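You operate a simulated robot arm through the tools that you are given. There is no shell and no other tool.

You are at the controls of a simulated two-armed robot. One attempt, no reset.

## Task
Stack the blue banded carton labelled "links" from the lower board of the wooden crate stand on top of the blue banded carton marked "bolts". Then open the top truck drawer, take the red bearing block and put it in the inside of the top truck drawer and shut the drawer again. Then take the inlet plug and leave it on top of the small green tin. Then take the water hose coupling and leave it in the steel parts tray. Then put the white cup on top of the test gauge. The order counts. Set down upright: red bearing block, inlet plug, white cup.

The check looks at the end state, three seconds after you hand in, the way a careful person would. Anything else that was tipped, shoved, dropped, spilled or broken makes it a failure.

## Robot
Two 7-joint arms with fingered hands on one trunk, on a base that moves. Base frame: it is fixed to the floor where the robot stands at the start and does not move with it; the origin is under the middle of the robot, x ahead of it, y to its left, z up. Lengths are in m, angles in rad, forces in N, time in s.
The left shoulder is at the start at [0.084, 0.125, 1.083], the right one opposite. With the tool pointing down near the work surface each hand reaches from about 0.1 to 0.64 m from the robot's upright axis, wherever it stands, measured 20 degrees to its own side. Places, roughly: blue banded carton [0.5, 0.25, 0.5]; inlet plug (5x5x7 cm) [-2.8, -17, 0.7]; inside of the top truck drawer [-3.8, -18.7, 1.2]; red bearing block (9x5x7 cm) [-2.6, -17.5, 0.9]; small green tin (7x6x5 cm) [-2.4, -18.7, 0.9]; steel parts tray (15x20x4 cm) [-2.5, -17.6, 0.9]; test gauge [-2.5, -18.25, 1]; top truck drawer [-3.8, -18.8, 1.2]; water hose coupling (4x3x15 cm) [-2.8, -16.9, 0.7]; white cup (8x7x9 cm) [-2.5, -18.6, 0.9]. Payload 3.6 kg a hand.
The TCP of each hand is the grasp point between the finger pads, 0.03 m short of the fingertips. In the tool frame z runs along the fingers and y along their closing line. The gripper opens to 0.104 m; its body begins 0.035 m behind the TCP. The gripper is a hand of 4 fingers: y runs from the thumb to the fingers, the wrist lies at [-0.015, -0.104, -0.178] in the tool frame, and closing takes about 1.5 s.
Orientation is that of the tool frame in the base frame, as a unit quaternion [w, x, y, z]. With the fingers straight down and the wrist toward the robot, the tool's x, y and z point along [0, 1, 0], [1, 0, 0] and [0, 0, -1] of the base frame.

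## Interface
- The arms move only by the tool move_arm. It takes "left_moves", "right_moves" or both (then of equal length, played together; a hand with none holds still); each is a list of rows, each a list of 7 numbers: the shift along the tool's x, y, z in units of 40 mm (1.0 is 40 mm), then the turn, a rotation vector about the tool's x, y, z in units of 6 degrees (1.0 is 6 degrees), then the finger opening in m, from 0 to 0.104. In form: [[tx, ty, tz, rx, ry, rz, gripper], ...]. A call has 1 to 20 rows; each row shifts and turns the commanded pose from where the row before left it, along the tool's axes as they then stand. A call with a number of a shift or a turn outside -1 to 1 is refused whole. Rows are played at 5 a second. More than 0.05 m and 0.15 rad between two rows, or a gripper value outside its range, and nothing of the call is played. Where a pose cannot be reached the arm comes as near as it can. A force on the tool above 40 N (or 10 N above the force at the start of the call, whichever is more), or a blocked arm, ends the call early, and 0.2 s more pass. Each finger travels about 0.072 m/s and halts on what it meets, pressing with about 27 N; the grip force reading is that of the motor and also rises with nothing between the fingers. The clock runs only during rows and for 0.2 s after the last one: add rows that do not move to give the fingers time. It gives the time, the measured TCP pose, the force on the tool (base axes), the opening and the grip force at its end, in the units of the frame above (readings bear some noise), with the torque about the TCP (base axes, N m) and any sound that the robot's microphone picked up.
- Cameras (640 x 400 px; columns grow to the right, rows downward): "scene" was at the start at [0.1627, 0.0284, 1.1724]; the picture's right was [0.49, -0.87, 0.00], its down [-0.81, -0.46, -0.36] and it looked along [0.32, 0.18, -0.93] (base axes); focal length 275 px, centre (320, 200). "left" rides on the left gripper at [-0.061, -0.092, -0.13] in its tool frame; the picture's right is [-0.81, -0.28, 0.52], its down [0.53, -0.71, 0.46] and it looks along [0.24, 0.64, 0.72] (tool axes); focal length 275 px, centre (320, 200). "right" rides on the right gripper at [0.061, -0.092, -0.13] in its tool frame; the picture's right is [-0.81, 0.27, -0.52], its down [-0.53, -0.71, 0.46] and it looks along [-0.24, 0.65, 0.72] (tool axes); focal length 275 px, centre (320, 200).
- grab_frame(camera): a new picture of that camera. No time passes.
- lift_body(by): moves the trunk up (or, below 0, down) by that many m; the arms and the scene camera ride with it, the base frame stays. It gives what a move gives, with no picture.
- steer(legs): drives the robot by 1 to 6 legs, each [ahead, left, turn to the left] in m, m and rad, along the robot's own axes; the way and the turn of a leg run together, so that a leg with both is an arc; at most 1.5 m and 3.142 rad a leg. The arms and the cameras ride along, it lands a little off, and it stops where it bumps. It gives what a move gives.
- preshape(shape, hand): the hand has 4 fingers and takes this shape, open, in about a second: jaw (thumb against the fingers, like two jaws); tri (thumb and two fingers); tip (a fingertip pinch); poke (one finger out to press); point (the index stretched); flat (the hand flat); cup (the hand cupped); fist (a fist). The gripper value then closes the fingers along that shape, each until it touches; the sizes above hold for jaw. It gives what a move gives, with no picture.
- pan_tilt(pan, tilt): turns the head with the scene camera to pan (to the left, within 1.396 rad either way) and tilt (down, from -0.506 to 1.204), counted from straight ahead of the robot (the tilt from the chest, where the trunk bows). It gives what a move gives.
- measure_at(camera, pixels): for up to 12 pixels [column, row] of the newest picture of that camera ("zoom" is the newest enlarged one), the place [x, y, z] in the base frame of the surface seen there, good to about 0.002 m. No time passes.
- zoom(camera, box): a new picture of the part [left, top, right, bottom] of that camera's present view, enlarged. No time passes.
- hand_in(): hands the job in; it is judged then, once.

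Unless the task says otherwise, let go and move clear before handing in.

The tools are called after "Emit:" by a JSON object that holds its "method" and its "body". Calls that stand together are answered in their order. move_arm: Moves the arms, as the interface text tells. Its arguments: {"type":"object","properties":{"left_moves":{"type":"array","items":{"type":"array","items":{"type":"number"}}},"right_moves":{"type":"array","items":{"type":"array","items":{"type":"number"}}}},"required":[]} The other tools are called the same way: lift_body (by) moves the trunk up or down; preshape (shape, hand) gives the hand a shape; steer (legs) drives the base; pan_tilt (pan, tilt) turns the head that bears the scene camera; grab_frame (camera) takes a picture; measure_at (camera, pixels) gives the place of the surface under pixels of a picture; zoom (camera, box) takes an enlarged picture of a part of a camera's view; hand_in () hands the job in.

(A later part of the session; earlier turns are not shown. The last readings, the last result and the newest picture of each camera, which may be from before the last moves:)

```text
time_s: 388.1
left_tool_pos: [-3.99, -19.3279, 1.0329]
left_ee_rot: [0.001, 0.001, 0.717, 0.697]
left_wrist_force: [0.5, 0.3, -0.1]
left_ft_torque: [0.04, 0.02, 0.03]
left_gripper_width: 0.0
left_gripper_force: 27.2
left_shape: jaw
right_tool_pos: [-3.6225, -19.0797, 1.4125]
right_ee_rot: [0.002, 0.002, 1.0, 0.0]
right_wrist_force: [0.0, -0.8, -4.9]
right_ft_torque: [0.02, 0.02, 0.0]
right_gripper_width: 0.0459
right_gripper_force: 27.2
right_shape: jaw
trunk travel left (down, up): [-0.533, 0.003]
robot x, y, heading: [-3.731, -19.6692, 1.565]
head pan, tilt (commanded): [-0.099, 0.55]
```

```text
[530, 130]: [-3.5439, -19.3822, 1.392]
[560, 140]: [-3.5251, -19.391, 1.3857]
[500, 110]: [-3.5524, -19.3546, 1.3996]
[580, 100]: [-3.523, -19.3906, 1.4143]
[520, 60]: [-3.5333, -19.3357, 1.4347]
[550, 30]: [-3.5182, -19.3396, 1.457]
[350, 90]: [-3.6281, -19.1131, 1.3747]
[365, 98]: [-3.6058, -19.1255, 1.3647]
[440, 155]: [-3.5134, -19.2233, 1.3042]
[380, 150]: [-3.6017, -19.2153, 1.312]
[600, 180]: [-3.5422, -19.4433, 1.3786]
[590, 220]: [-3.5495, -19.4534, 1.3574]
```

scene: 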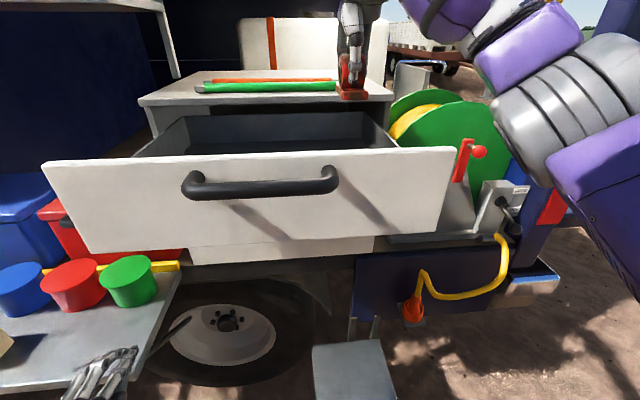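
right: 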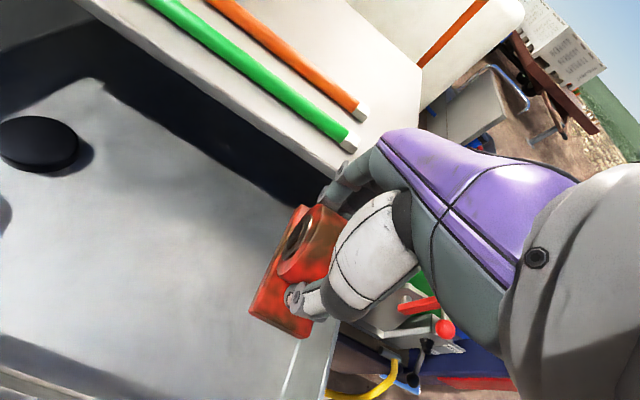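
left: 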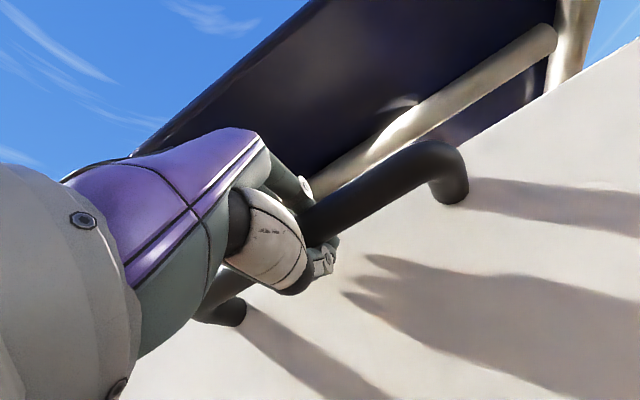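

The way down is free and the elbow is 0.15 m behind the drawer front. I will lower 9 cm first and check.

Emit:
{"method": "move_arm", "body": {"right_moves": [[0, 0, 0.7, 0, 0, 0, 0.03], [0, 0, 0.75, 0, 0, 0, 0.03], [0, 0, 0.75, 0, 0, 0, 0.03], [0, 0, 0, 0, 0, 0, 0.03]]}}

Emit:
{"method": "grab_frame", "body": {"camera": "scene"}}

Emit:
{"method": "measure_at", "body": {"camera": "scene", "pixels": [[530, 150], [480, 120], [450, 80], [420, 70], [560, 180], [500, 180], [520, 200], [460, 110]]}}

```text
time_s: 389.1
left_tool_pos: [-3.9905, -19.3291, 1.034]
left_ee_rot: [0.001, 0.0, 0.716, 0.698]
left_wrist_force: [-1.0, -0.8, -0.4]
left_ft_torque: [0.02, 0.0, 0.0]
left_gripper_width: 0.0
left_gripper_force: 27.0
left_shape: jaw
right_tool_pos: [-3.621, -19.0808, 1.3253]
right_ee_rot: [0.0, 0.003, 1.0, 0.001]
right_wrist_force: [0.3, 0.4, -5.0]
right_ft_torque: [0.03, 0.0, 0.04]
right_gripper_width: 0.046
right_gripper_force: 27.3
right_shape: jaw
trunk travel left (down, up): [-0.533, 0.003]
robot x, y, heading: [-3.7314, -19.6689, 1.57]
head pan, tilt (commanded): [-0.099, 0.55]
```

```text
taken
```

scene: 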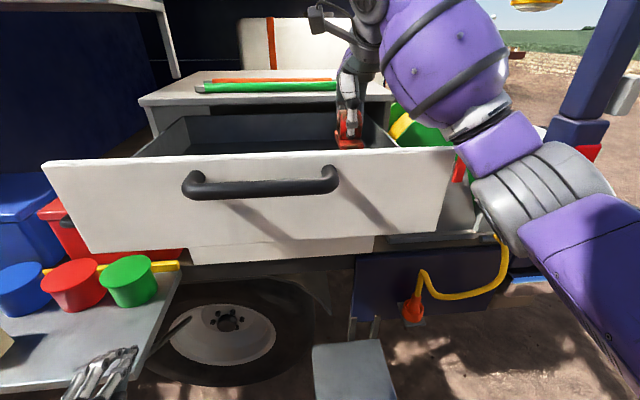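

```text
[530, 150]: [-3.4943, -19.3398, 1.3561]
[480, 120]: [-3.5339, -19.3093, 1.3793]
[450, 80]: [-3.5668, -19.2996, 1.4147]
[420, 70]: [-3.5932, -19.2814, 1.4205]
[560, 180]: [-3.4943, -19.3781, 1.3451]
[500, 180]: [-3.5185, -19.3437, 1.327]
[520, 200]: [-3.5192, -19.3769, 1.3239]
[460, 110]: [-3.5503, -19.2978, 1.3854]
```

The forearm would come within a few mm of the drawer's front edge if I lowered here. I will extend the arm 4 cm and back the base 8.5 cm, which puts the block nearer the front and the elbow well behind it.

Emit:
{"method": "move_arm", "body": {"right_moves": [[0, 0.5, 0, 0, 0, 0, 0.03], [0, 0.5, 0, 0, 0, 0, 0.03], [0, 0, 0, 0, 0, 0, 0.03]]}}

Emit:
{"method": "steer", "body": {"legs": [[-0.085, 0, 0]]}}

Emit:
{"method": "grab_frame", "body": {"camera": "scene"}}

Emit:
{"method": "grab_frame", "body": {"camera": "right"}}

```text
time_s: 389.9
left_tool_pos: [-3.9906, -19.3301, 1.0346]
left_ee_rot: [0.001, 0.0, 0.716, 0.698]
left_wrist_force: [-0.3, 0.0, 0.7]
left_ft_torque: [-0.03, 0.02, 0.0]
left_gripper_width: 0.0001
left_gripper_force: 26.9
left_shape: jaw
right_tool_pos: [-3.6212, -19.0414, 1.3246]
right_ee_rot: [0.0, 0.002, 1.0, 0.001]
right_wrist_force: [-0.3, 0.4, -3.5]
right_ft_torque: [0.02, 0.0, 0.05]
right_gripper_width: 0.046
right_gripper_force: 26.6
right_shape: jaw
trunk travel left (down, up): [-0.533, 0.003]
robot x, y, heading: [-3.7317, -19.6668, 1.571]
head pan, tilt (commanded): [-0.099, 0.55]
```

```text
time_s: 391.0
left_tool_pos: [-3.9911, -19.4126, 1.0347]
left_ee_rot: [0.0, 0.0, 0.716, 0.698]
left_wrist_force: [0.3, -0.2, -0.3]
left_ft_torque: [0.02, -0.02, 0.02]
left_gripper_width: 0.0
left_gripper_force: 26.7
left_shape: jaw
right_tool_pos: [-3.6211, -19.1257, 1.3252]
right_ee_rot: [0.0, 0.001, 1.0, 0.0]
right_wrist_force: [0.2, -0.6, -3.8]
right_ft_torque: [0.01, 0.01, 0.03]
right_gripper_width: 0.046
right_gripper_force: 27.6
right_shape: jaw
trunk travel left (down, up): [-0.533, 0.003]
robot x, y, heading: [-3.7303, -19.7517, 1.569]
head pan, tilt (commanded): [-0.099, 0.55]
```

```text
taken
```

scene: 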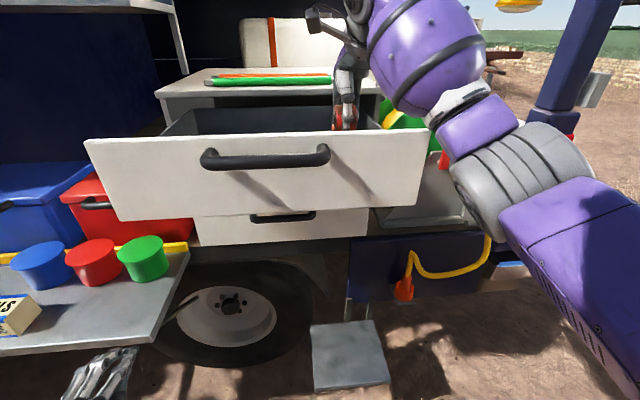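

```text
taken
```

right: 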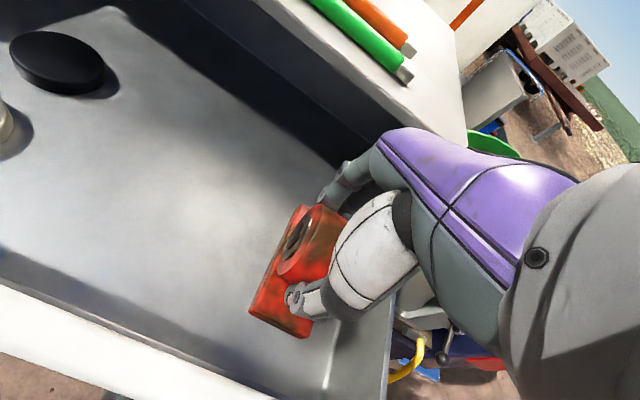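

The arm is more extended and the block hangs over free floor near the front of the drawer. I will lower another 7 cm.

Emit:
{"method": "move_arm", "body": {"right_moves": [[0, 0, 0.5, 0, 0, 0, 0.03], [0, 0, 0.5, 0, 0, 0, 0.03], [0, 0, 0.5, 0, 0, 0, 0.03], [0, 0, 0.3, 0, 0, 0, 0.03], [0, 0, 0, 0, 0, 0, 0.03]]}}

Emit:
{"method": "grab_frame", "body": {"camera": "scene"}}

Emit:
{"method": "grab_frame", "body": {"camera": "right"}}

```text
time_s: 392.2
left_tool_pos: [-3.9904, -19.4135, 1.0343]
left_ee_rot: [0.0, -0.001, 0.715, 0.699]
left_wrist_force: [-0.7, -0.4, -0.9]
left_ft_torque: [0.01, -0.03, -0.03]
left_gripper_width: 0.0002
left_gripper_force: 26.9
left_shape: jaw
right_tool_pos: [-3.6225, -19.1249, 1.2528]
right_ee_rot: [0.001, 0.002, 1.0, -0.001]
right_wrist_force: [0.1, 0.1, -4.2]
right_ft_torque: [0.01, 0.03, 0.02]
right_gripper_width: 0.046
right_gripper_force: 27.0
right_shape: jaw
trunk travel left (down, up): [-0.533, 0.003]
robot x, y, heading: [-3.7255, -19.7494, 1.571]
head pan, tilt (commanded): [-0.099, 0.55]
```

```text
taken
```

scene: 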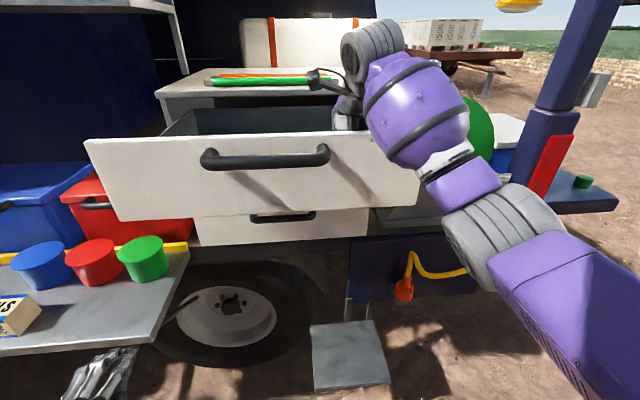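

```text
taken
```

right: 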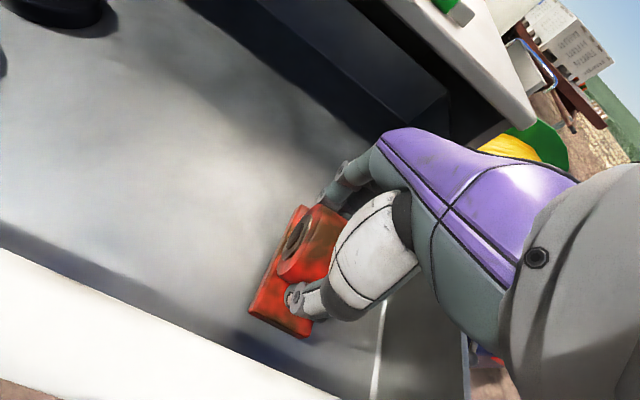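

No contact yet; the block's foot is about 2 cm above the floor. I will lower in small steps.

Emit:
{"method": "move_arm", "body": {"right_moves": [[0, 0, 0.25, 0, 0, 0, 0.03], [0, 0, 0.15, 0, 0, 0, 0.03], [0, 0, 0, 0, 0, 0, 0.03]]}}

```text
time_s: 393.0
left_tool_pos: [-3.9898, -19.4131, 1.0338]
left_ee_rot: [0.0, -0.001, 0.716, 0.698]
left_wrist_force: [-0.1, 0.1, 0.2]
left_ft_torque: [-0.04, -0.01, -0.02]
left_gripper_width: 0.0003
left_gripper_force: 27.0
left_shape: jaw
right_tool_pos: [-3.6211, -19.1243, 1.2363]
right_ee_rot: [0.0, 0.002, 1.0, 0.0]
right_wrist_force: [0.4, -0.2, -3.7]
right_ft_torque: [-0.02, 0.01, -0.03]
right_gripper_width: 0.0458
right_gripper_force: 26.8
right_shape: jaw
trunk travel left (down, up): [-0.533, 0.003]
robot x, y, heading: [-3.7326, -19.7537, 1.568]
head pan, tilt (commanded): [-0.099, 0.55]
```

Still hanging free at z 1.236. I will continue in 2 mm steps until the force changes.

Emit:
{"method": "move_arm", "body": {"right_moves": [[0, 0, 0.06, 0, 0, 0, 0.03], [0, 0, 0.05, 0, 0, 0, 0.03], [0, 0, 0, 0, 0, 0, 0.03]]}}

Emit:
{"method": "grab_frame", "body": {"camera": "right"}}

```text
time_s: 393.8
left_tool_pos: [-3.9901, -19.4135, 1.0336]
left_ee_rot: [0.0, 0.0, 0.716, 0.698]
left_wrist_force: [-0.2, 0.1, -0.6]
left_ft_torque: [-0.01, 0.02, -0.03]
left_gripper_width: 0.0001
left_gripper_force: 27.7
left_shape: jaw
right_tool_pos: [-3.6224, -19.1238, 1.2325]
right_ee_rot: [0.001, 0.002, 1.0, 0.0]
right_wrist_force: [0.5, -0.3, -2.5]
right_ft_torque: [0.0, 0.01, -0.03]
right_gripper_width: 0.0458
right_gripper_force: 27.1
right_shape: jaw
trunk travel left (down, up): [-0.533, 0.003]
robot x, y, heading: [-3.7316, -19.7516, 1.572]
head pan, tilt (commanded): [-0.099, 0.55]
```

```text
taken
```

right: 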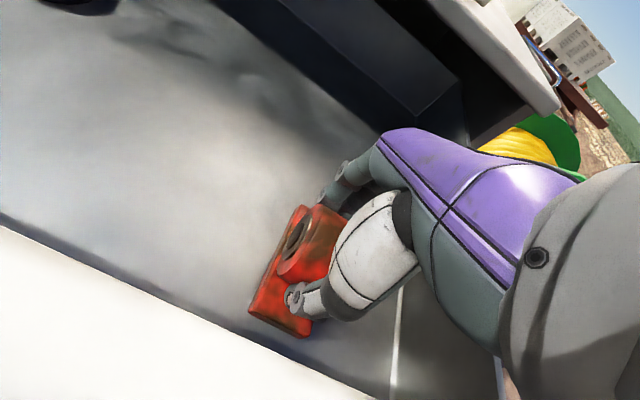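

The weight reading has started to drop, so the foot is just touching. One more small step to seat it.

Emit:
{"method": "move_arm", "body": {"right_moves": [[0, 0, 0.05, 0, 0, 0, 0.03], [0, 0, 0, 0, 0, 0, 0.03]]}}

```text
time_s: 394.4
left_tool_pos: [-3.9896, -19.4126, 1.0342]
left_ee_rot: [0.001, 0.0, 0.716, 0.698]
left_wrist_force: [0.0, -0.3, 0.0]
left_ft_torque: [-0.01, 0.03, -0.01]
left_gripper_width: 0.0
left_gripper_force: 26.7
left_shape: jaw
right_tool_pos: [-3.6228, -19.125, 1.2322]
right_ee_rot: [0.0, 0.002, 1.0, 0.002]
right_wrist_force: [1.3, 2.1, 3.9]
right_ft_torque: [0.06, 0.0, 0.0]
right_gripper_width: 0.0461
right_gripper_force: 27.4
right_shape: jaw
trunk travel left (down, up): [-0.533, 0.003]
robot x, y, heading: [-3.7309, -19.7526, 1.572]
head pan, tilt (commanded): [-0.099, 0.55]
```

The block is seated (+3.9 N). I will open the hand modestly and rise straight up.

Emit:
{"method": "move_arm", "body": {"right_moves": [[0, 0, 0, 0, 0, 0, 0.052], [0, 0, 0, 0, 0, 0, 0.06], [0, 0, 0, 0, 0, 0, 0.07], [0, 0, 0, 0, 0, 0, 0.072], [0, 0, 0, 0, 0, 0, 0.072]]}}

Emit:
{"method": "grab_frame", "body": {"camera": "right"}}

```text
time_s: 395.6
left_tool_pos: [-3.9901, -19.4133, 1.0329]
left_ee_rot: [0.0, 0.0, 0.715, 0.699]
left_wrist_force: [-0.4, 0.4, -0.4]
left_ft_torque: [-0.04, -0.04, -0.02]
left_gripper_width: 0.0
left_gripper_force: 26.4
left_shape: jaw
right_tool_pos: [-3.6225, -19.1255, 1.2312]
right_ee_rot: [0.0, 0.001, 1.0, 0.0]
right_wrist_force: [0.2, 0.0, 1.0]
right_ft_torque: [0.05, 0.01, 0.01]
right_gripper_width: 0.0718
right_gripper_force: 0.0
right_shape: jaw
trunk travel left (down, up): [-0.533, 0.003]
robot x, y, heading: [-3.7323, -19.7502, 1.57]
head pan, tilt (commanded): [-0.099, 0.55]
```

```text
taken
```

right: 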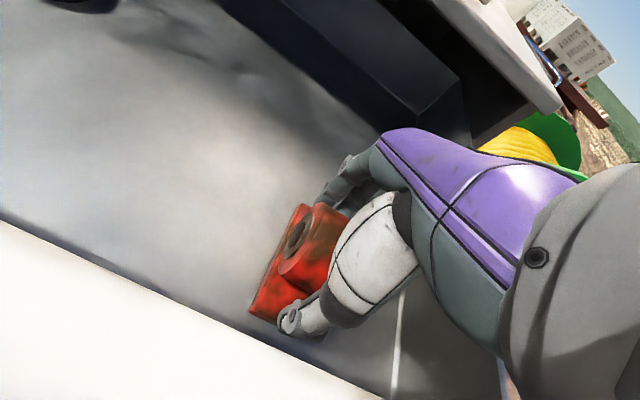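

The block is released and upright. I will rise 0.15 m and view it.

Emit:
{"method": "move_arm", "body": {"right_moves": [[0, 0, -0.4, 0, 0, 0, 0.072], [0, 0, -0.7, 0, 0, 0, 0.072], [0, 0, -0.7, 0, 0, 0, 0.072], [0, 0, -0.7, 0, 0, 0, 0.072], [0, 0, -0.7, 0, 0, 0, 0.072], [0, 0, -0.7, 0, 0, 0, 0.072], [0, 0, 0, 0, 0, 0, 0.072]]}}

Emit:
{"method": "grab_frame", "body": {"camera": "right"}}

Emit:
{"method": "grab_frame", "body": {"camera": "scene"}}

```text
time_s: 397.2
left_tool_pos: [-3.99, -19.4136, 1.0338]
left_ee_rot: [0.001, 0.0, 0.717, 0.697]
left_wrist_force: [-0.1, -0.3, -0.1]
left_ft_torque: [-0.02, -0.03, -0.01]
left_gripper_width: 0.0
left_gripper_force: 27.0
left_shape: jaw
right_tool_pos: [-3.6228, -19.1256, 1.3876]
right_ee_rot: [0.0, 0.002, 1.0, -0.001]
right_wrist_force: [0.4, -0.6, 0.6]
right_ft_torque: [0.0, -0.01, -0.02]
right_gripper_width: 0.0716
right_gripper_force: 0.1
right_shape: jaw
trunk travel left (down, up): [-0.533, 0.003]
robot x, y, heading: [-3.7303, -19.7512, 1.575]
head pan, tilt (commanded): [-0.099, 0.55]
```

```text
taken
```

right: 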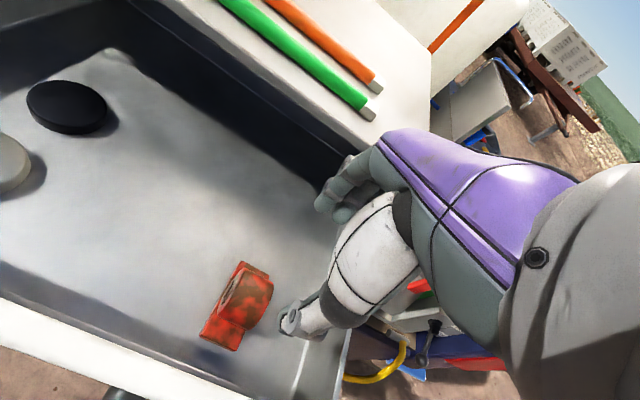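

```text
taken
```

scene: 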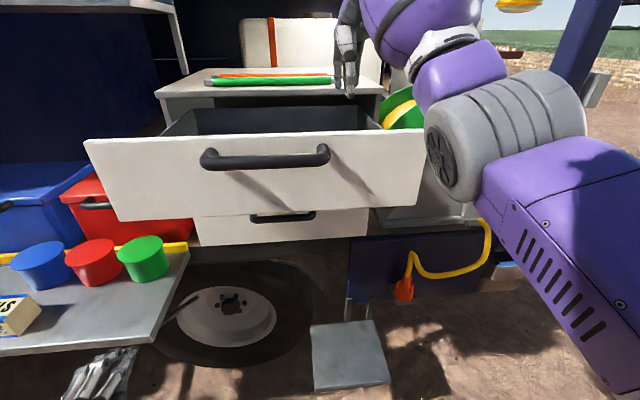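

The red block stands upright in the drawer, clear of the puck and walls. I will back off, tuck the right arm down, and set the left fist for pushing the drawer shut.

Emit:
{"method": "steer", "body": {"legs": [[-0.35, 0, 0]]}}

Emit:
{"method": "move_arm", "body": {"right_moves": [[-0.2, -0.5, 0.8, 0, 0, 0, 0.072], [-0.2, -0.5, 0.8, 0, 0, 0, 0.072], [-0.2, -0.5, 0.8, 0, 0, 0, 0.072], [-0.2, -0.5, 0.8, 0, 0, 0, 0.072], [-0.2, -0.5, 0.8, 0, 0, 0, 0.072], [-0.2, -0.5, 0.8, 0, 0, 0, 0.072], [-0.2, -0.5, 0.8, 0, 0, 0, 0.072], [-0.2, -0.5, 0.8, 0, 0, 0, 0.072], [-0.2, -0.5, 0.8, 0, 0, 0, 0.072], [-0.2, -0.5, 0.8, 0, 0, 0, 0.072], [0, 0, 0, 0, 0, 0, 0.072]], "left_moves": [[-0.8, 0.5, 0.2, 0, 0, 0, 0.0], [-0.8, 0.5, 0.2, 0, 0, 0, 0.0], [-0.8, 0.5, 0.2, 0, 0, 0, 0.0], [-0.8, 0.5, 0.2, 0, 0, 0, 0.0], [-0.8, 0.5, 0.2, 0, 0, 0, 0.0], [-0.8, 0.5, 0.2, 0, 0, 0, 0.0], [-0.6, 0.5, 0.2, 0, 0, 0, 0.0], [0, 0.5, 0.2, 0, 0, 0, 0.0], [0, 0.3, 0.2, 0, 0, 0, 0.0], [0, 0, 0.2, 0, 0, 0, 0.0], [0, 0, 0, 0, 0, 0, 0.0]]}}

Emit:
{"method": "grab_frame", "body": {"camera": "scene"}}

```text
time_s: 399.4
left_tool_pos: [-3.9899, -19.7603, 1.0331]
left_ee_rot: [0.002, 0.002, 0.716, 0.698]
left_wrist_force: [0.7, 0.0, 0.3]
left_ft_torque: [0.02, 0.01, 0.04]
left_gripper_width: 0.0
left_gripper_force: 26.7
left_shape: jaw
right_tool_pos: [-3.6208, -19.4745, 1.3864]
right_ee_rot: [0.001, 0.005, 1.0, 0.0]
right_wrist_force: [-0.7, 0.2, 0.7]
right_ft_torque: [0.05, 0.02, 0.01]
right_gripper_width: 0.0718
right_gripper_force: 0.0
right_shape: jaw
trunk travel left (down, up): [-0.533, 0.003]
robot x, y, heading: [-3.7317, -20.0971, 1.564]
head pan, tilt (commanded): [-0.099, 0.55]
```

```text
time_s: 400.7
left_tool_pos: [-3.8377, -19.7187, 1.1217]
left_ee_rot: [-0.051, 0.084, 0.711, 0.696]
left_wrist_force: [0.7, -0.1, -0.3]
left_ft_torque: [0.0, -0.01, 0.01]
left_gripper_width: 0.0
left_gripper_force: 26.7
left_shape: jaw
right_tool_pos: [-3.5795, -19.5803, 1.2188]
right_ee_rot: [0.0, 0.003, 1.0, -0.001]
right_wrist_force: [0.3, 0.9, -0.4]
right_ft_torque: [-0.02, -0.04, 0.01]
right_gripper_width: 0.0717
right_gripper_force: 0.1
right_shape: jaw
trunk travel left (down, up): [-0.533, 0.003]
robot x, y, heading: [-3.7335, -20.1021, 1.56]
head pan, tilt (commanded): [-0.099, 0.55]
stopped in row 6 (left hand): the arm was blocked; the commanded pose is now the measured one
```

```text
taken
```

scene: 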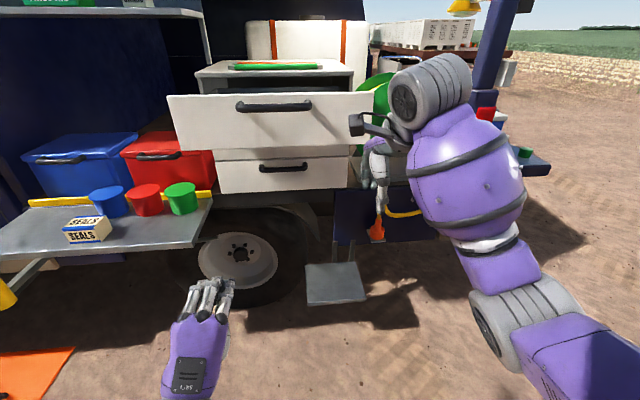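

The left arm jammed against the body as it came inward. I will first extend it forward, undo its small roll, and lower the right arm further.

Emit:
{"method": "move_arm", "body": {"left_moves": [[0, 0.2, 0.9, 0, 0, -0.6, 0.0], [0, 0.2, 0.9, 0, 0, -0.6, 0.0], [0, 0.2, 0.9, 0, 0, -0.6, 0.0], [0, 0.5, 0.8, 0, 0, 0, 0.0], [0, 0.5, 0.5, 0, 0, 0, 0.0], [0, 0, 0, 0, 0, 0, 0.0]], "right_moves": [[-0.6, -0.1, 0.7, 0, 0, 0, 0.072], [-0.6, -0.1, 0.7, 0, 0, 0, 0.072], [-0.6, -0.1, 0.7, 0, 0, 0, 0.072], [-0.6, -0.1, 0.7, 0, 0, 0, 0.072], [-0.3, -0.1, 0.7, 0, 0, 0, 0.072], [0, 0, 0, 0, 0, 0, 0.072]]}}

Emit:
{"method": "grab_frame", "body": {"camera": "scene"}}

```text
time_s: 402.1
left_tool_pos: [-3.8386, -19.5577, 1.1729]
left_ee_rot: [-0.007, 0.034, 0.719, 0.694]
left_wrist_force: [-0.9, 0.1, 1.0]
left_ft_torque: [-0.02, -0.01, 0.02]
left_gripper_width: 0.0
left_gripper_force: 26.7
left_shape: jaw
right_tool_pos: [-3.4712, -19.6007, 1.0781]
right_ee_rot: [0.001, 0.004, 1.0, 0.0]
right_wrist_force: [-0.3, 0.6, -0.1]
right_ft_torque: [-0.05, -0.01, -0.02]
right_gripper_width: 0.0717
right_gripper_force: 0.1
right_shape: jaw
trunk travel left (down, up): [-0.533, 0.003]
robot x, y, heading: [-3.7325, -20.0999, 1.562]
head pan, tilt (commanded): [-0.099, 0.55]
```

```text
taken
```

scene: 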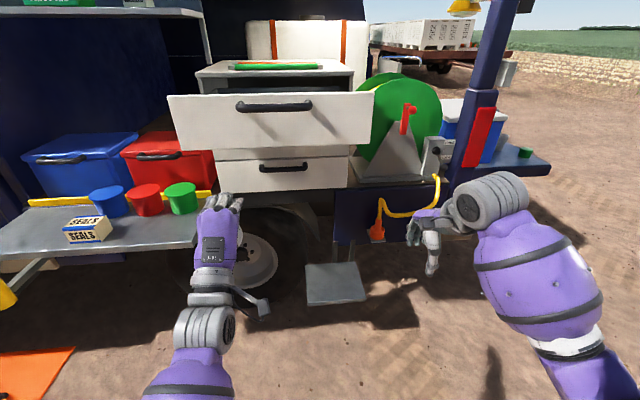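

Both arms are free. I will pull the right hand back a bit and put the left fist at drawer-front height below the handle.

Emit:
{"method": "move_arm", "body": {"left_moves": [[-0.25, 0.3, 0, 0, 0, 0, 0.0], [-0.25, 0.3, 0, 0, 0, 0, 0.0], [-0.25, 0.3, 0, 0, 0, 0, 0.0], [-0.25, 0.3, 0, 0, 0, 0, 0.0], [0, 0, 0, 0, 0, 0, 0.0]], "right_moves": [[-0.2, -0.9, 0, 0, 0, 0, 0.072], [-0.2, -0.9, 0, 0, 0, 0, 0.072], [-0.2, -0.9, 0, 0, 0, 0, 0.072], [-0.2, -0.9, 0, 0, 0, 0, 0.072], [0, 0, 0, 0, 0, 0, 0.072]]}}

Emit:
{"method": "steer", "body": {"legs": [[0.24, 0, 0.005]]}}

Emit:
{"method": "grab_frame", "body": {"camera": "scene"}}

Emit:
{"method": "grab_frame", "body": {"camera": "left"}}

```text
time_s: 403.3
left_tool_pos: [-3.8, -19.5535, 1.2362]
left_ee_rot: [-0.014, 0.034, 0.706, 0.707]
left_wrist_force: [-0.2, 0.8, 0.5]
left_ft_torque: [-0.02, 0.0, 0.01]
left_gripper_width: 0.0
left_gripper_force: 27.2
left_shape: jaw
right_tool_pos: [-3.4398, -19.7437, 1.0789]
right_ee_rot: [0.001, 0.004, 1.0, 0.0]
right_wrist_force: [0.6, 0.1, 0.5]
right_ft_torque: [-0.02, 0.01, -0.01]
right_gripper_width: 0.0719
right_gripper_force: 0.0
right_shape: jaw
trunk travel left (down, up): [-0.533, 0.003]
robot x, y, heading: [-3.7342, -20.1014, 1.566]
head pan, tilt (commanded): [-0.099, 0.55]
```

```text
time_s: 405.1
left_tool_pos: [-3.799, -19.3136, 1.2392]
left_ee_rot: [-0.011, 0.031, 0.706, 0.708]
left_wrist_force: [0.1, 0.3, -0.6]
left_ft_torque: [0.05, -0.01, -0.02]
left_gripper_width: 0.0
left_gripper_force: 27.4
left_shape: jaw
right_tool_pos: [-3.4419, -19.5039, 1.0784]
right_ee_rot: [0.002, 0.002, 1.0, 0.0]
right_wrist_force: [0.4, 0.5, 0.5]
right_ft_torque: [0.01, -0.02, 0.0]
right_gripper_width: 0.0718
right_gripper_force: 0.0
right_shape: jaw
trunk travel left (down, up): [-0.533, 0.003]
robot x, y, heading: [-3.729, -19.8553, 1.569]
head pan, tilt (commanded): [-0.099, 0.55]
```

```text
taken
```

scene: 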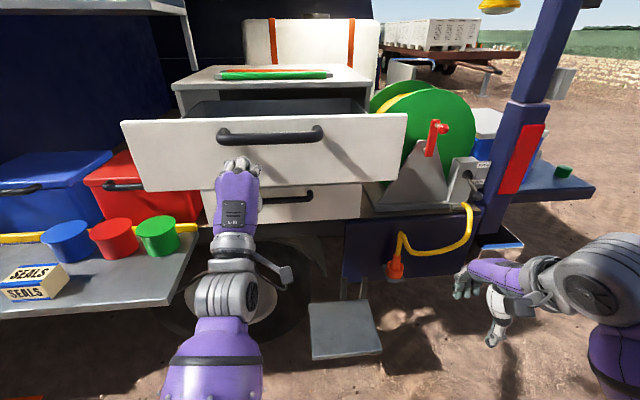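

```text
taken
```

left: 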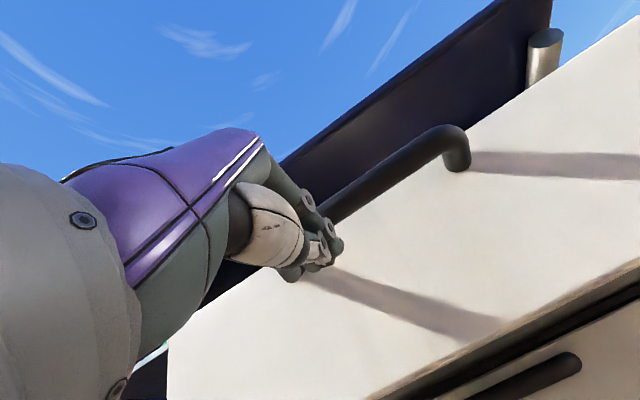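

The fist is just below the handle, aimed at the drawer front. I will lower it about 1.5 cm to clear the bar, then drive forward to start pushing.

Emit:
{"method": "move_arm", "body": {"left_moves": [[0, -0.38, 0, 0, 0, 0, 0.0], [0, 0, 0, 0, 0, 0, 0.0]]}}

Emit:
{"method": "steer", "body": {"legs": [[0.1, 0, 0]]}}

Emit:
{"method": "grab_frame", "body": {"camera": "scene"}}

Emit:
{"method": "grab_frame", "body": {"camera": "left"}}

```text
time_s: 405.7
left_tool_pos: [-3.8001, -19.3119, 1.233]
left_ee_rot: [-0.012, 0.03, 0.7, 0.713]
left_wrist_force: [-0.1, -0.1, 0.4]
left_ft_torque: [0.01, 0.03, -0.01]
left_gripper_width: 0.0
left_gripper_force: 27.2
left_shape: jaw
right_tool_pos: [-3.4417, -19.5043, 1.0768]
right_ee_rot: [0.001, 0.002, 1.0, 0.0]
right_wrist_force: [0.0, -0.4, 0.0]
right_ft_torque: [0.02, 0.03, -0.03]
right_gripper_width: 0.0715
right_gripper_force: 0.1
right_shape: jaw
trunk travel left (down, up): [-0.533, 0.003]
robot x, y, heading: [-3.7321, -19.8596, 1.573]
head pan, tilt (commanded): [-0.099, 0.55]
```

```text
time_s: 406.9
left_tool_pos: [-3.8005, -19.2115, 1.2312]
left_ee_rot: [-0.013, 0.032, 0.7, 0.713]
left_wrist_force: [-0.2, -0.2, 0.5]
left_ft_torque: [0.02, 0.03, -0.03]
left_gripper_width: 0.0001
left_gripper_force: 26.9
left_shape: jaw
right_tool_pos: [-3.4416, -19.4019, 1.0785]
right_ee_rot: [0.001, 0.001, 1.0, 0.0]
right_wrist_force: [0.8, 0.1, 1.1]
right_ft_torque: [-0.01, -0.01, 0.01]
right_gripper_width: 0.0718
right_gripper_force: 0.0
right_shape: jaw
trunk travel left (down, up): [-0.533, 0.003]
robot x, y, heading: [-3.732, -19.7633, 1.571]
head pan, tilt (commanded): [-0.099, 0.55]
```

```text
taken
```

scene: 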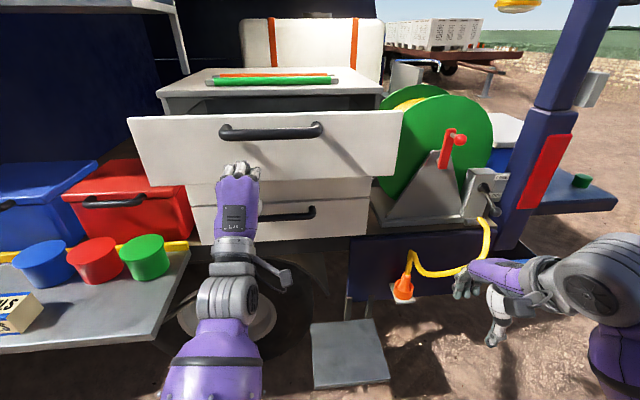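

```text
taken
```

left: 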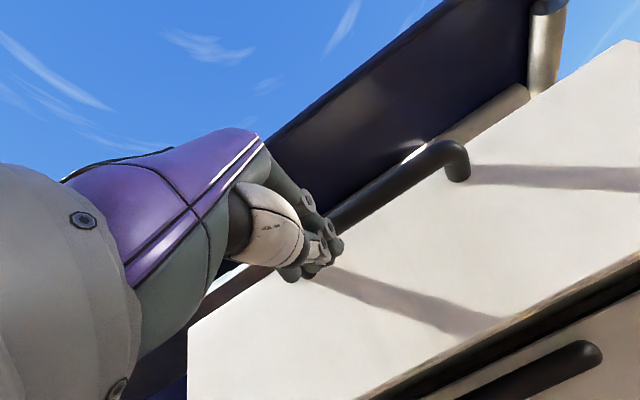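

The drawer seems to be moving with the fist. I will measure the front and continue pushing with the base.

Emit:
{"method": "measure_at", "body": {"camera": "scene", "pixels": [[290, 160], [160, 150], [380, 150], [300, 117], [290, 210]]}}

Emit:
{"method": "steer", "body": {"legs": [[0.15, 0, 0]]}}

Emit:
{"method": "grab_frame", "body": {"camera": "scene"}}

Emit:
{"method": "measure_at", "body": {"camera": "scene", "pixels": [[330, 150], [350, 140], [310, 160], [380, 140], [330, 210], [440, 150]]}}

```text
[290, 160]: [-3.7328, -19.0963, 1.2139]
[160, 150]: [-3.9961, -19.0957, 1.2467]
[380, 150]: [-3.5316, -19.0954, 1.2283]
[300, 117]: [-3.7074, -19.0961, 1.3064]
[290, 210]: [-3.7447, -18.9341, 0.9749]
```

```text
time_s: 408.2
left_tool_pos: [-3.8002, -19.061, 1.2317]
left_ee_rot: [-0.013, 0.032, 0.7, 0.713]
left_wrist_force: [-0.4, 0.6, -0.3]
left_ft_torque: [0.01, 0.02, -0.01]
left_gripper_width: 0.0
left_gripper_force: 26.9
left_shape: jaw
right_tool_pos: [-3.4416, -19.2533, 1.0776]
right_ee_rot: [0.0, 0.002, 1.0, -0.001]
right_wrist_force: [0.5, 0.1, -0.2]
right_ft_torque: [-0.01, 0.01, 0.0]
right_gripper_width: 0.0716
right_gripper_force: 0.1
right_shape: jaw
trunk travel left (down, up): [-0.533, 0.003]
robot x, y, heading: [-3.733, -19.6113, 1.565]
head pan, tilt (commanded): [-0.099, 0.55]
```

```text
taken
```

scene: 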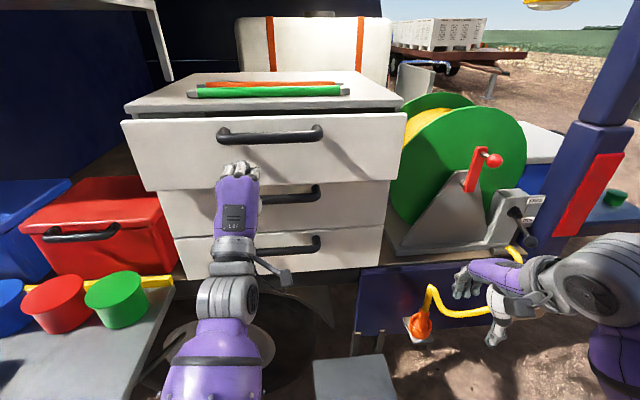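

```text
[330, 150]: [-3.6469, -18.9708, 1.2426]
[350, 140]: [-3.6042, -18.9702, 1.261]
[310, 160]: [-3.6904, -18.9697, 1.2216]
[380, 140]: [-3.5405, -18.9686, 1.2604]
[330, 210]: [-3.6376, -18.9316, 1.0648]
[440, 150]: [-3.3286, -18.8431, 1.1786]
```

The drawer front is at y −18.970, 3.7 cm short of shut, having coasted a little. I will close the rest gently with the arm.

Emit:
{"method": "move_arm", "body": {"left_moves": [[0, 0, 0.35, 0, 0, 0, 0.0], [0, 0, 0.35, 0, 0, 0, 0.0], [0, 0, 0.35, 0, 0, 0, 0.0], [0, 0, 0.35, 0, 0, 0, 0.0], [0, 0, 0.35, 0, 0, 0, 0.0], [0, 0, 0, 0, 0, 0, 0.0]]}}

Emit:
{"method": "grab_frame", "body": {"camera": "scene"}}

Emit:
{"method": "measure_at", "body": {"camera": "scene", "pixels": [[330, 150], [350, 140], [310, 160], [380, 140], [330, 210]]}}

```text
time_s: 409.6
left_tool_pos: [-3.7958, -18.9927, 1.2331]
left_ee_rot: [-0.013, 0.031, 0.7, 0.714]
left_wrist_force: [-0.7, -0.8, 0.1]
left_ft_torque: [0.01, 0.01, 0.0]
left_gripper_width: 0.0
left_gripper_force: 27.2
left_shape: jaw
right_tool_pos: [-3.4398, -19.254, 1.0774]
right_ee_rot: [0.001, 0.002, 1.0, -0.001]
right_wrist_force: [0.2, 0.2, 0.5]
right_ft_torque: [0.03, 0.04, 0.01]
right_gripper_width: 0.072
right_gripper_force: 0.0
right_shape: jaw
trunk travel left (down, up): [-0.533, 0.003]
robot x, y, heading: [-3.7314, -19.6062, 1.569]
head pan, tilt (commanded): [-0.099, 0.55]
```

```text
taken
```

scene: 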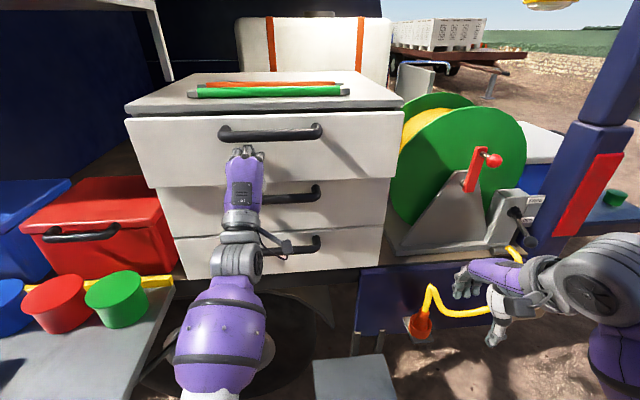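

```text
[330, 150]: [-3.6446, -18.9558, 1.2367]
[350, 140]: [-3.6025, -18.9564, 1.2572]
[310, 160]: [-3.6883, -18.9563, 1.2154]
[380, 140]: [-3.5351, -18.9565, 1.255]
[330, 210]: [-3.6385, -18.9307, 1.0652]
```

Front now at −18.956, with contact 3.7 cm ahead of the TCP. I will push the last 2.5 cm slowly.

Emit:
{"method": "move_arm", "body": {"left_moves": [[0, 0, 0.2, 0, 0, 0, 0.0], [0, 0, 0.2, 0, 0, 0, 0.0], [0, 0, 0.15, 0, 0, 0, 0.0], [0, 0, 0.1, 0, 0, 0, 0.0], [0, 0, 0, 0, 0, 0, 0.0]]}}

Emit:
{"method": "grab_frame", "body": {"camera": "scene"}}

Emit:
{"method": "measure_at", "body": {"camera": "scene", "pixels": [[330, 150], [350, 140], [310, 160], [380, 140], [330, 210]]}}

```text
time_s: 410.9
left_tool_pos: [-3.7985, -18.9669, 1.234]
left_ee_rot: [-0.013, 0.031, 0.699, 0.714]
left_wrist_force: [-0.2, 1.3, -1.0]
left_ft_torque: [-0.02, 0.01, 0.0]
left_gripper_width: 0.0003
left_gripper_force: 26.7
left_shape: jaw
right_tool_pos: [-3.4407, -19.2533, 1.0769]
right_ee_rot: [0.002, 0.001, 1.0, 0.0]
right_wrist_force: [-0.6, -1.0, -0.3]
right_ft_torque: [0.01, -0.03, 0.02]
right_gripper_width: 0.0717
right_gripper_force: 0.1
right_shape: jaw
trunk travel left (down, up): [-0.533, 0.003]
robot x, y, heading: [-3.7319, -19.6098, 1.568]
head pan, tilt (commanded): [-0.099, 0.55]
```

```text
taken
```

scene: 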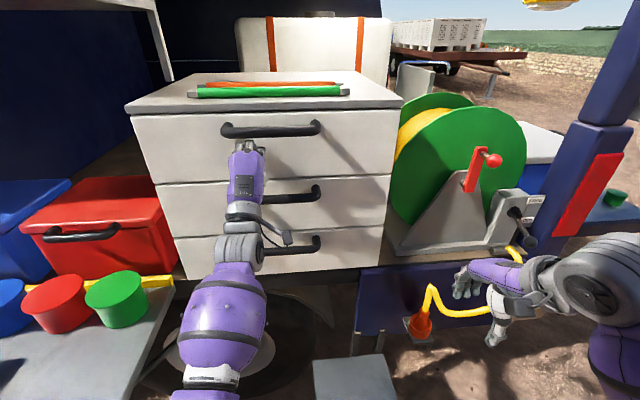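

```text
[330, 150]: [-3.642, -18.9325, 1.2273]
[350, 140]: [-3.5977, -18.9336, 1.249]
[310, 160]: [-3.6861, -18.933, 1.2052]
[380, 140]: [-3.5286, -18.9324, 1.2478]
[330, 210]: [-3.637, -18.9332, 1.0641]
```

The drawer front is flush at y −18.933, same as the drawer below. I will withdraw the fist and back away.

Emit:
{"method": "move_arm", "body": {"left_moves": [[0, 0, -0.5, 0, 0, 0, 0.0], [0, 0, -0.8, 0, 0, 0, 0.0], [0, 0, -0.8, 0, 0, 0, 0.0], [0, 0, 0, 0, 0, 0, 0.0]]}}

Emit:
{"method": "steer", "body": {"legs": [[-0.5, 0, 0]]}}

Emit:
{"method": "grab_frame", "body": {"camera": "scene"}}

Emit:
{"method": "measure_at", "body": {"camera": "scene", "pixels": [[270, 125], [340, 125], [290, 150], [200, 120], [290, 175]]}}

```text
time_s: 411.9
left_tool_pos: [-3.8002, -19.0504, 1.2314]
left_ee_rot: [-0.013, 0.032, 0.7, 0.714]
left_wrist_force: [-0.2, -0.4, 0.7]
left_ft_torque: [0.0, 0.04, 0.0]
left_gripper_width: 0.0
left_gripper_force: 27.2
left_shape: jaw
right_tool_pos: [-3.4407, -19.2533, 1.0775]
right_ee_rot: [0.0, 0.001, 1.0, -0.001]
right_wrist_force: [-0.7, 0.2, -0.4]
right_ft_torque: [0.02, 0.04, 0.03]
right_gripper_width: 0.0718
right_gripper_force: 0.1
right_shape: jaw
trunk travel left (down, up): [-0.533, 0.003]
robot x, y, heading: [-3.7298, -19.6088, 1.566]
head pan, tilt (commanded): [-0.099, 0.55]
```

```text
time_s: 414.8
left_tool_pos: [-3.8018, -19.5519, 1.2324]
left_ee_rot: [-0.013, 0.031, 0.7, 0.714]
left_wrist_force: [0.2, 0.2, 0.1]
left_ft_torque: [-0.01, 0.0, 0.0]
left_gripper_width: 0.0
left_gripper_force: 27.3
left_shape: jaw
right_tool_pos: [-3.4416, -19.7528, 1.0789]
right_ee_rot: [0.001, 0.0, 1.0, 0.0]
right_wrist_force: [-0.5, -0.7, 0.2]
right_ft_torque: [-0.02, 0.0, -0.03]
right_gripper_width: 0.0718
right_gripper_force: 0.1
right_shape: jaw
trunk travel left (down, up): [-0.533, 0.003]
robot x, y, heading: [-3.7319, -20.1083, 1.564]
head pan, tilt (commanded): [-0.099, 0.55]
```

```text
taken
```

scene: 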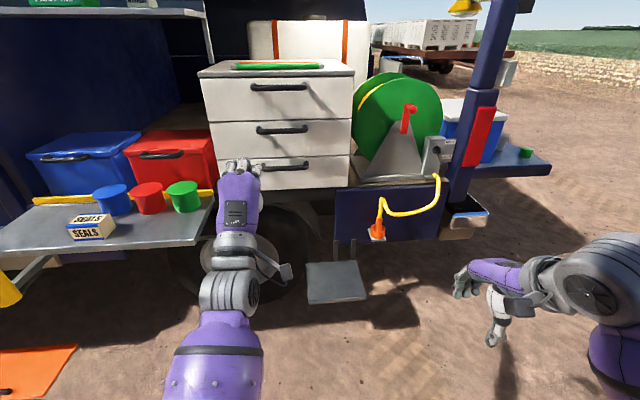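

```text
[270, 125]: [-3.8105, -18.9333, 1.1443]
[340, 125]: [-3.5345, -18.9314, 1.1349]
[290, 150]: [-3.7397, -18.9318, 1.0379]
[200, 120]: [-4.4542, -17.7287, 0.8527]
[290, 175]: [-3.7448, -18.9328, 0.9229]
```

The drawer is shut and everything around it is unchanged. Next the inlet plug: I will turn the left hand fingers-down again and drive back to the rear of the truck, toward its right corner.

Emit:
{"method": "move_arm", "body": {"left_moves": [[0, 0, 0, 1, 0, -0.2, 0.02], [0, 0, 0, 1, 0, -0.2, 0.04], [0, 0, 0, 1, 0, -0.2, 0.06], [0, 0, 0, 1, 0, 0, 0.08], [0, 0, 0, 1, 0, 0, 0.09], [0, 0, 0, 1, 0, 0, 0.09], [0, 0, 0, 1, 0, 0, 0.09], [0, 0, 0, 1, 0, 0, 0.09], [0, 0, 0, 1, 0, 0, 0.09], [0, 0, 0, 1, 0, 0, 0.09], [0, 0, 0, 1, 0, 0, 0.09], [0, 0, 0, 1, 0, 0, 0.09], [0, 0, 0, 1, 0, 0, 0.09], [0, 0, 0, 1, 0, 0, 0.09], [0, 0, 0, 1, 0, 0, 0.09], [0, 0, 0, 0, 0, 0, 0.09]]}}

Emit:
{"method": "steer", "body": {"legs": [[0, 0, 1.575], [-1.3, 0, 0], [-1.3, 0, 0], [0, -1.4, 0], [0, -1.4, 0]]}}

Emit:
{"method": "pan_tilt", "body": {"pan": -0.3, "tilt": 0.4}}

Emit:
{"method": "grab_frame", "body": {"camera": "scene"}}

```text
time_s: 418.2
left_tool_pos: [-3.8011, -19.5515, 1.232]
left_ee_rot: [0.0, 0.009, 1.0, 0.009]
left_wrist_force: [0.8, 0.6, 0.2]
left_ft_torque: [0.01, -0.02, 0.0]
left_gripper_width: 0.0896
left_gripper_force: 0.1
left_shape: jaw
right_tool_pos: [-3.4424, -19.7532, 1.078]
right_ee_rot: [0.0, 0.002, 1.0, 0.0]
right_wrist_force: [-0.8, 0.5, -0.1]
right_ft_torque: [0.03, -0.04, -0.02]
right_gripper_width: 0.0718
right_gripper_force: 0.1
right_shape: jaw
trunk travel left (down, up): [-0.533, 0.003]
robot x, y, heading: [-3.7292, -20.1078, 1.575]
head pan, tilt (commanded): [-0.099, 0.55]
```

```text
time_s: 458.8
left_tool_pos: [-1.6564, -17.3866, 1.2321]
left_ee_rot: [-0.008, -0.696, 0.718, 0.006]
left_wrist_force: [1.8, -0.4, -1.2]
left_ft_torque: [0.0, -0.01, -0.03]
left_gripper_width: 0.0898
left_gripper_force: 0.1
left_shape: jaw
right_tool_pos: [-1.4488, -17.0325, 1.0774]
right_ee_rot: [0.001, -0.701, 0.713, 0.001]
right_wrist_force: [-0.2, -0.3, 0.9]
right_ft_torque: [0.03, -0.02, -0.02]
right_gripper_width: 0.0717
right_gripper_force: 0.0
right_shape: jaw
trunk travel left (down, up): [-0.533, 0.003]
robot x, y, heading: [-1.0987, -17.3266, 3.128]
head pan, tilt (commanded): [-0.099, 0.55]
```

```text
time_s: 459.6
left_tool_pos: [-1.6552, -17.3871, 1.2331]
left_ee_rot: [-0.008, -0.696, 0.718, 0.007]
left_wrist_force: [-0.1, 0.1, 0.6]
left_ft_torque: [0.02, -0.02, -0.04]
left_gripper_width: 0.0901
left_gripper_force: 0.0
left_shape: jaw
right_tool_pos: [-1.4481, -17.031, 1.0783]
right_ee_rot: [0.0, -0.701, 0.713, 0.0]
right_wrist_force: [0.4, -0.9, 0.4]
right_ft_torque: [0.0, 0.01, 0.0]
right_gripper_width: 0.0716
right_gripper_force: 0.1
right_shape: jaw
trunk travel left (down, up): [-0.533, 0.003]
robot x, y, heading: [-1.0995, -17.3294, 3.121]
head pan, tilt (commanded): [-0.3, 0.4]
```

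```text
taken
```

scene: 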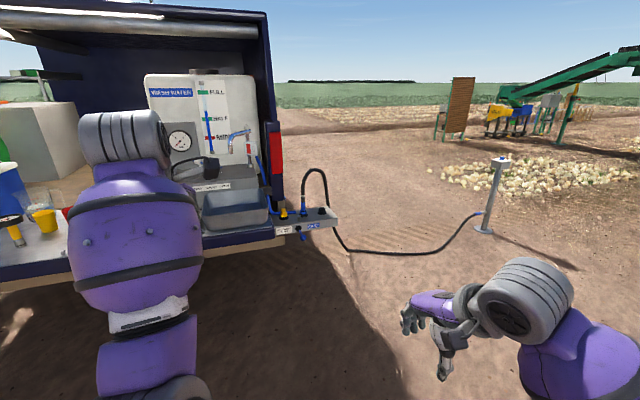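

The ledge with the hose is in view at (300,215), and there is also a small yellow thing at (285,213). I will zoom in and measure.

Emit:
{"method": "zoom", "body": {"camera": "scene", "box": [230, 150, 370, 260]}}

Emit:
{"method": "measure_at", "body": {"camera": "scene", "pixels": [[322, 208], [322, 212], [303, 210], [285, 213], [304, 226], [335, 215], [345, 252], [360, 252], [470, 222], [315, 225], [290, 232], [260, 215]]}}

```text
3.64 times, centred on (300, 205) of scene
```

zoom: 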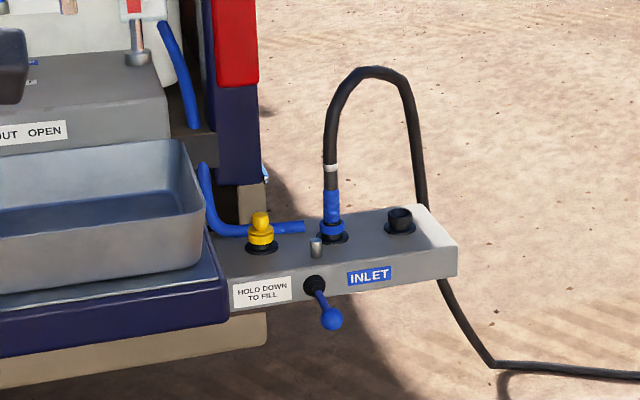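

```text
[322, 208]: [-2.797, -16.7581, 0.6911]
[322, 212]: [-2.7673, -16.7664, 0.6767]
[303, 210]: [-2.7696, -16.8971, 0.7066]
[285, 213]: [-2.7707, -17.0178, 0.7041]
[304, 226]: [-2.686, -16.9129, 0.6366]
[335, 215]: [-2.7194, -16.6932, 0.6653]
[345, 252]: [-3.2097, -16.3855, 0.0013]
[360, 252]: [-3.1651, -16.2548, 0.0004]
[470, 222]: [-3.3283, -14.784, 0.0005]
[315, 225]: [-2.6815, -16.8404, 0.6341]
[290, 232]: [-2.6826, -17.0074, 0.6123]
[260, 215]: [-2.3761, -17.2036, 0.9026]
```

Now it is clear: the yellow plug is in the left port at (−2.771, −17.018, 0.70), the blue coupling with the hose is in the middle port at y −16.897, and the right port is empty; the blue knob is a fill lever I must not press. I will tuck the left arm out and back, using the right arm for the plug.

Emit:
{"method": "move_arm", "body": {"left_moves": [[0.68, -0.75, 0.38, 0, 0, 0, 0.09], [0.68, -0.75, 0.38, 0, 0, 0, 0.09], [0.68, -0.75, 0.38, 0, 0, 0, 0.09], [0.68, -0.75, 0.38, 0, 0, 0, 0.09], [0.68, -0.75, 0.38, 0, 0, 0, 0.09], [0.68, -0.75, 0.38, 0, 0, 0, 0.09], [0.68, -0.75, 0.38, 0, 0, 0, 0.09], [0.68, -0.75, 0.38, 0, 0, 0, 0.09], [0.68, -0.75, 0.38, 0, 0, 0, 0.09], [0.68, -0.75, 0.38, 0, 0, 0, 0.09], [0, 0, 0, 0, 0, 0, 0.09]]}}

Emit:
{"method": "grab_frame", "body": {"camera": "scene"}}

```text
time_s: 462.0
left_tool_pos: [-1.3919, -17.6569, 1.0239]
left_ee_rot: [-0.007, -0.696, 0.718, 0.006]
left_wrist_force: [-0.5, 0.1, 0.1]
left_ft_torque: [-0.01, 0.01, 0.02]
left_gripper_width: 0.09
left_gripper_force: 0.1
left_shape: jaw
left hand out of reach, approached as far as the arm can: row 3, 4, 5, 6, 7, 8, 9
right_tool_pos: [-1.449, -17.0304, 1.0782]
right_ee_rot: [0.0, -0.701, 0.713, 0.0]
right_wrist_force: [-1.1, 0.3, -0.4]
right_ft_torque: [-0.03, -0.05, 0.03]
right_gripper_width: 0.0717
right_gripper_force: 0.1
right_shape: jaw
trunk travel left (down, up): [-0.533, 0.003]
robot x, y, heading: [-1.0939, -17.3274, 3.122]
head pan, tilt (commanded): [-0.3, 0.4]
```

```text
taken
```

scene: 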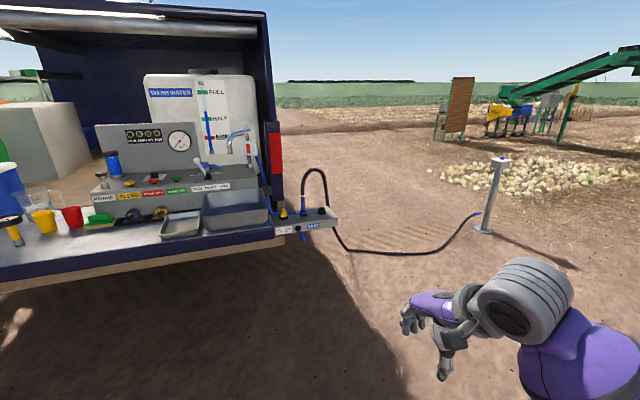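

The left hand can't go further back at that height, so I will let it hang lower and closer to the body, then check.

Emit:
{"method": "move_arm", "body": {"left_moves": [[0, -0.2, 0.9, 0, 0, 0, 0.09], [0, -0.4, 0.8, 0, 0, 0, 0.09], [0, -0.7, 0.7, 0, 0, 0, 0.09], [0, -0.7, 0.7, 0, 0, 0, 0.09], [0, -0.7, 0.7, 0, 0, 0, 0.09], [0, -0.7, 0.7, 0, 0, 0, 0.09], [0, -0.7, 0.7, 0, 0, 0, 0.09], [0, 0, 0, 0, 0, 0, 0.09]]}}

Emit:
{"method": "measure_at", "body": {"camera": "scene", "pixels": [[272, 233], [268, 242], [250, 245], [260, 228], [270, 226], [285, 205], [240, 250], [280, 218], [300, 232], [330, 218], [265, 250], [205, 255]]}}

```text
time_s: 462.6
left_tool_pos: [-1.4424, -17.669, 1.028]
left_ee_rot: [-0.101, -0.691, 0.712, 0.075]
left_wrist_force: [0.7, 0.8, 0.4]
left_ft_torque: [0.01, 0.01, -0.01]
left_gripper_width: 0.0901
left_gripper_force: 0.0
left_shape: jaw
right_tool_pos: [-1.449, -17.032, 1.0782]
right_ee_rot: [0.001, -0.7, 0.714, 0.0]
right_wrist_force: [-0.1, -0.9, 0.0]
right_ft_torque: [-0.02, 0.01, 0.0]
right_gripper_width: 0.0717
right_gripper_force: 0.0
right_shape: jaw
trunk travel left (down, up): [-0.533, 0.003]
robot x, y, heading: [-1.0991, -17.327, 3.126]
head pan, tilt (commanded): [-0.3, 0.4]
stopped in row 3 (left hand): the arm was blocked; the commanded pose is now the measured one
```

```text
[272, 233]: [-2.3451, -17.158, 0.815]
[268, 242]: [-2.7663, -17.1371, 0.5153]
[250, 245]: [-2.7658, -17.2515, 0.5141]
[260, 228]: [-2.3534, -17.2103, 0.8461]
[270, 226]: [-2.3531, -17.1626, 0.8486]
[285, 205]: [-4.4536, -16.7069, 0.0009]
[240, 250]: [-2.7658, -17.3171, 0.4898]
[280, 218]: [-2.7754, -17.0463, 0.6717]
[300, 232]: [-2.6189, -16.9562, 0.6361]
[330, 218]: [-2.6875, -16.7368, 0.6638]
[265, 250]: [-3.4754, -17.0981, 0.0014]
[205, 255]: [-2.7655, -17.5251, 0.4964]
```

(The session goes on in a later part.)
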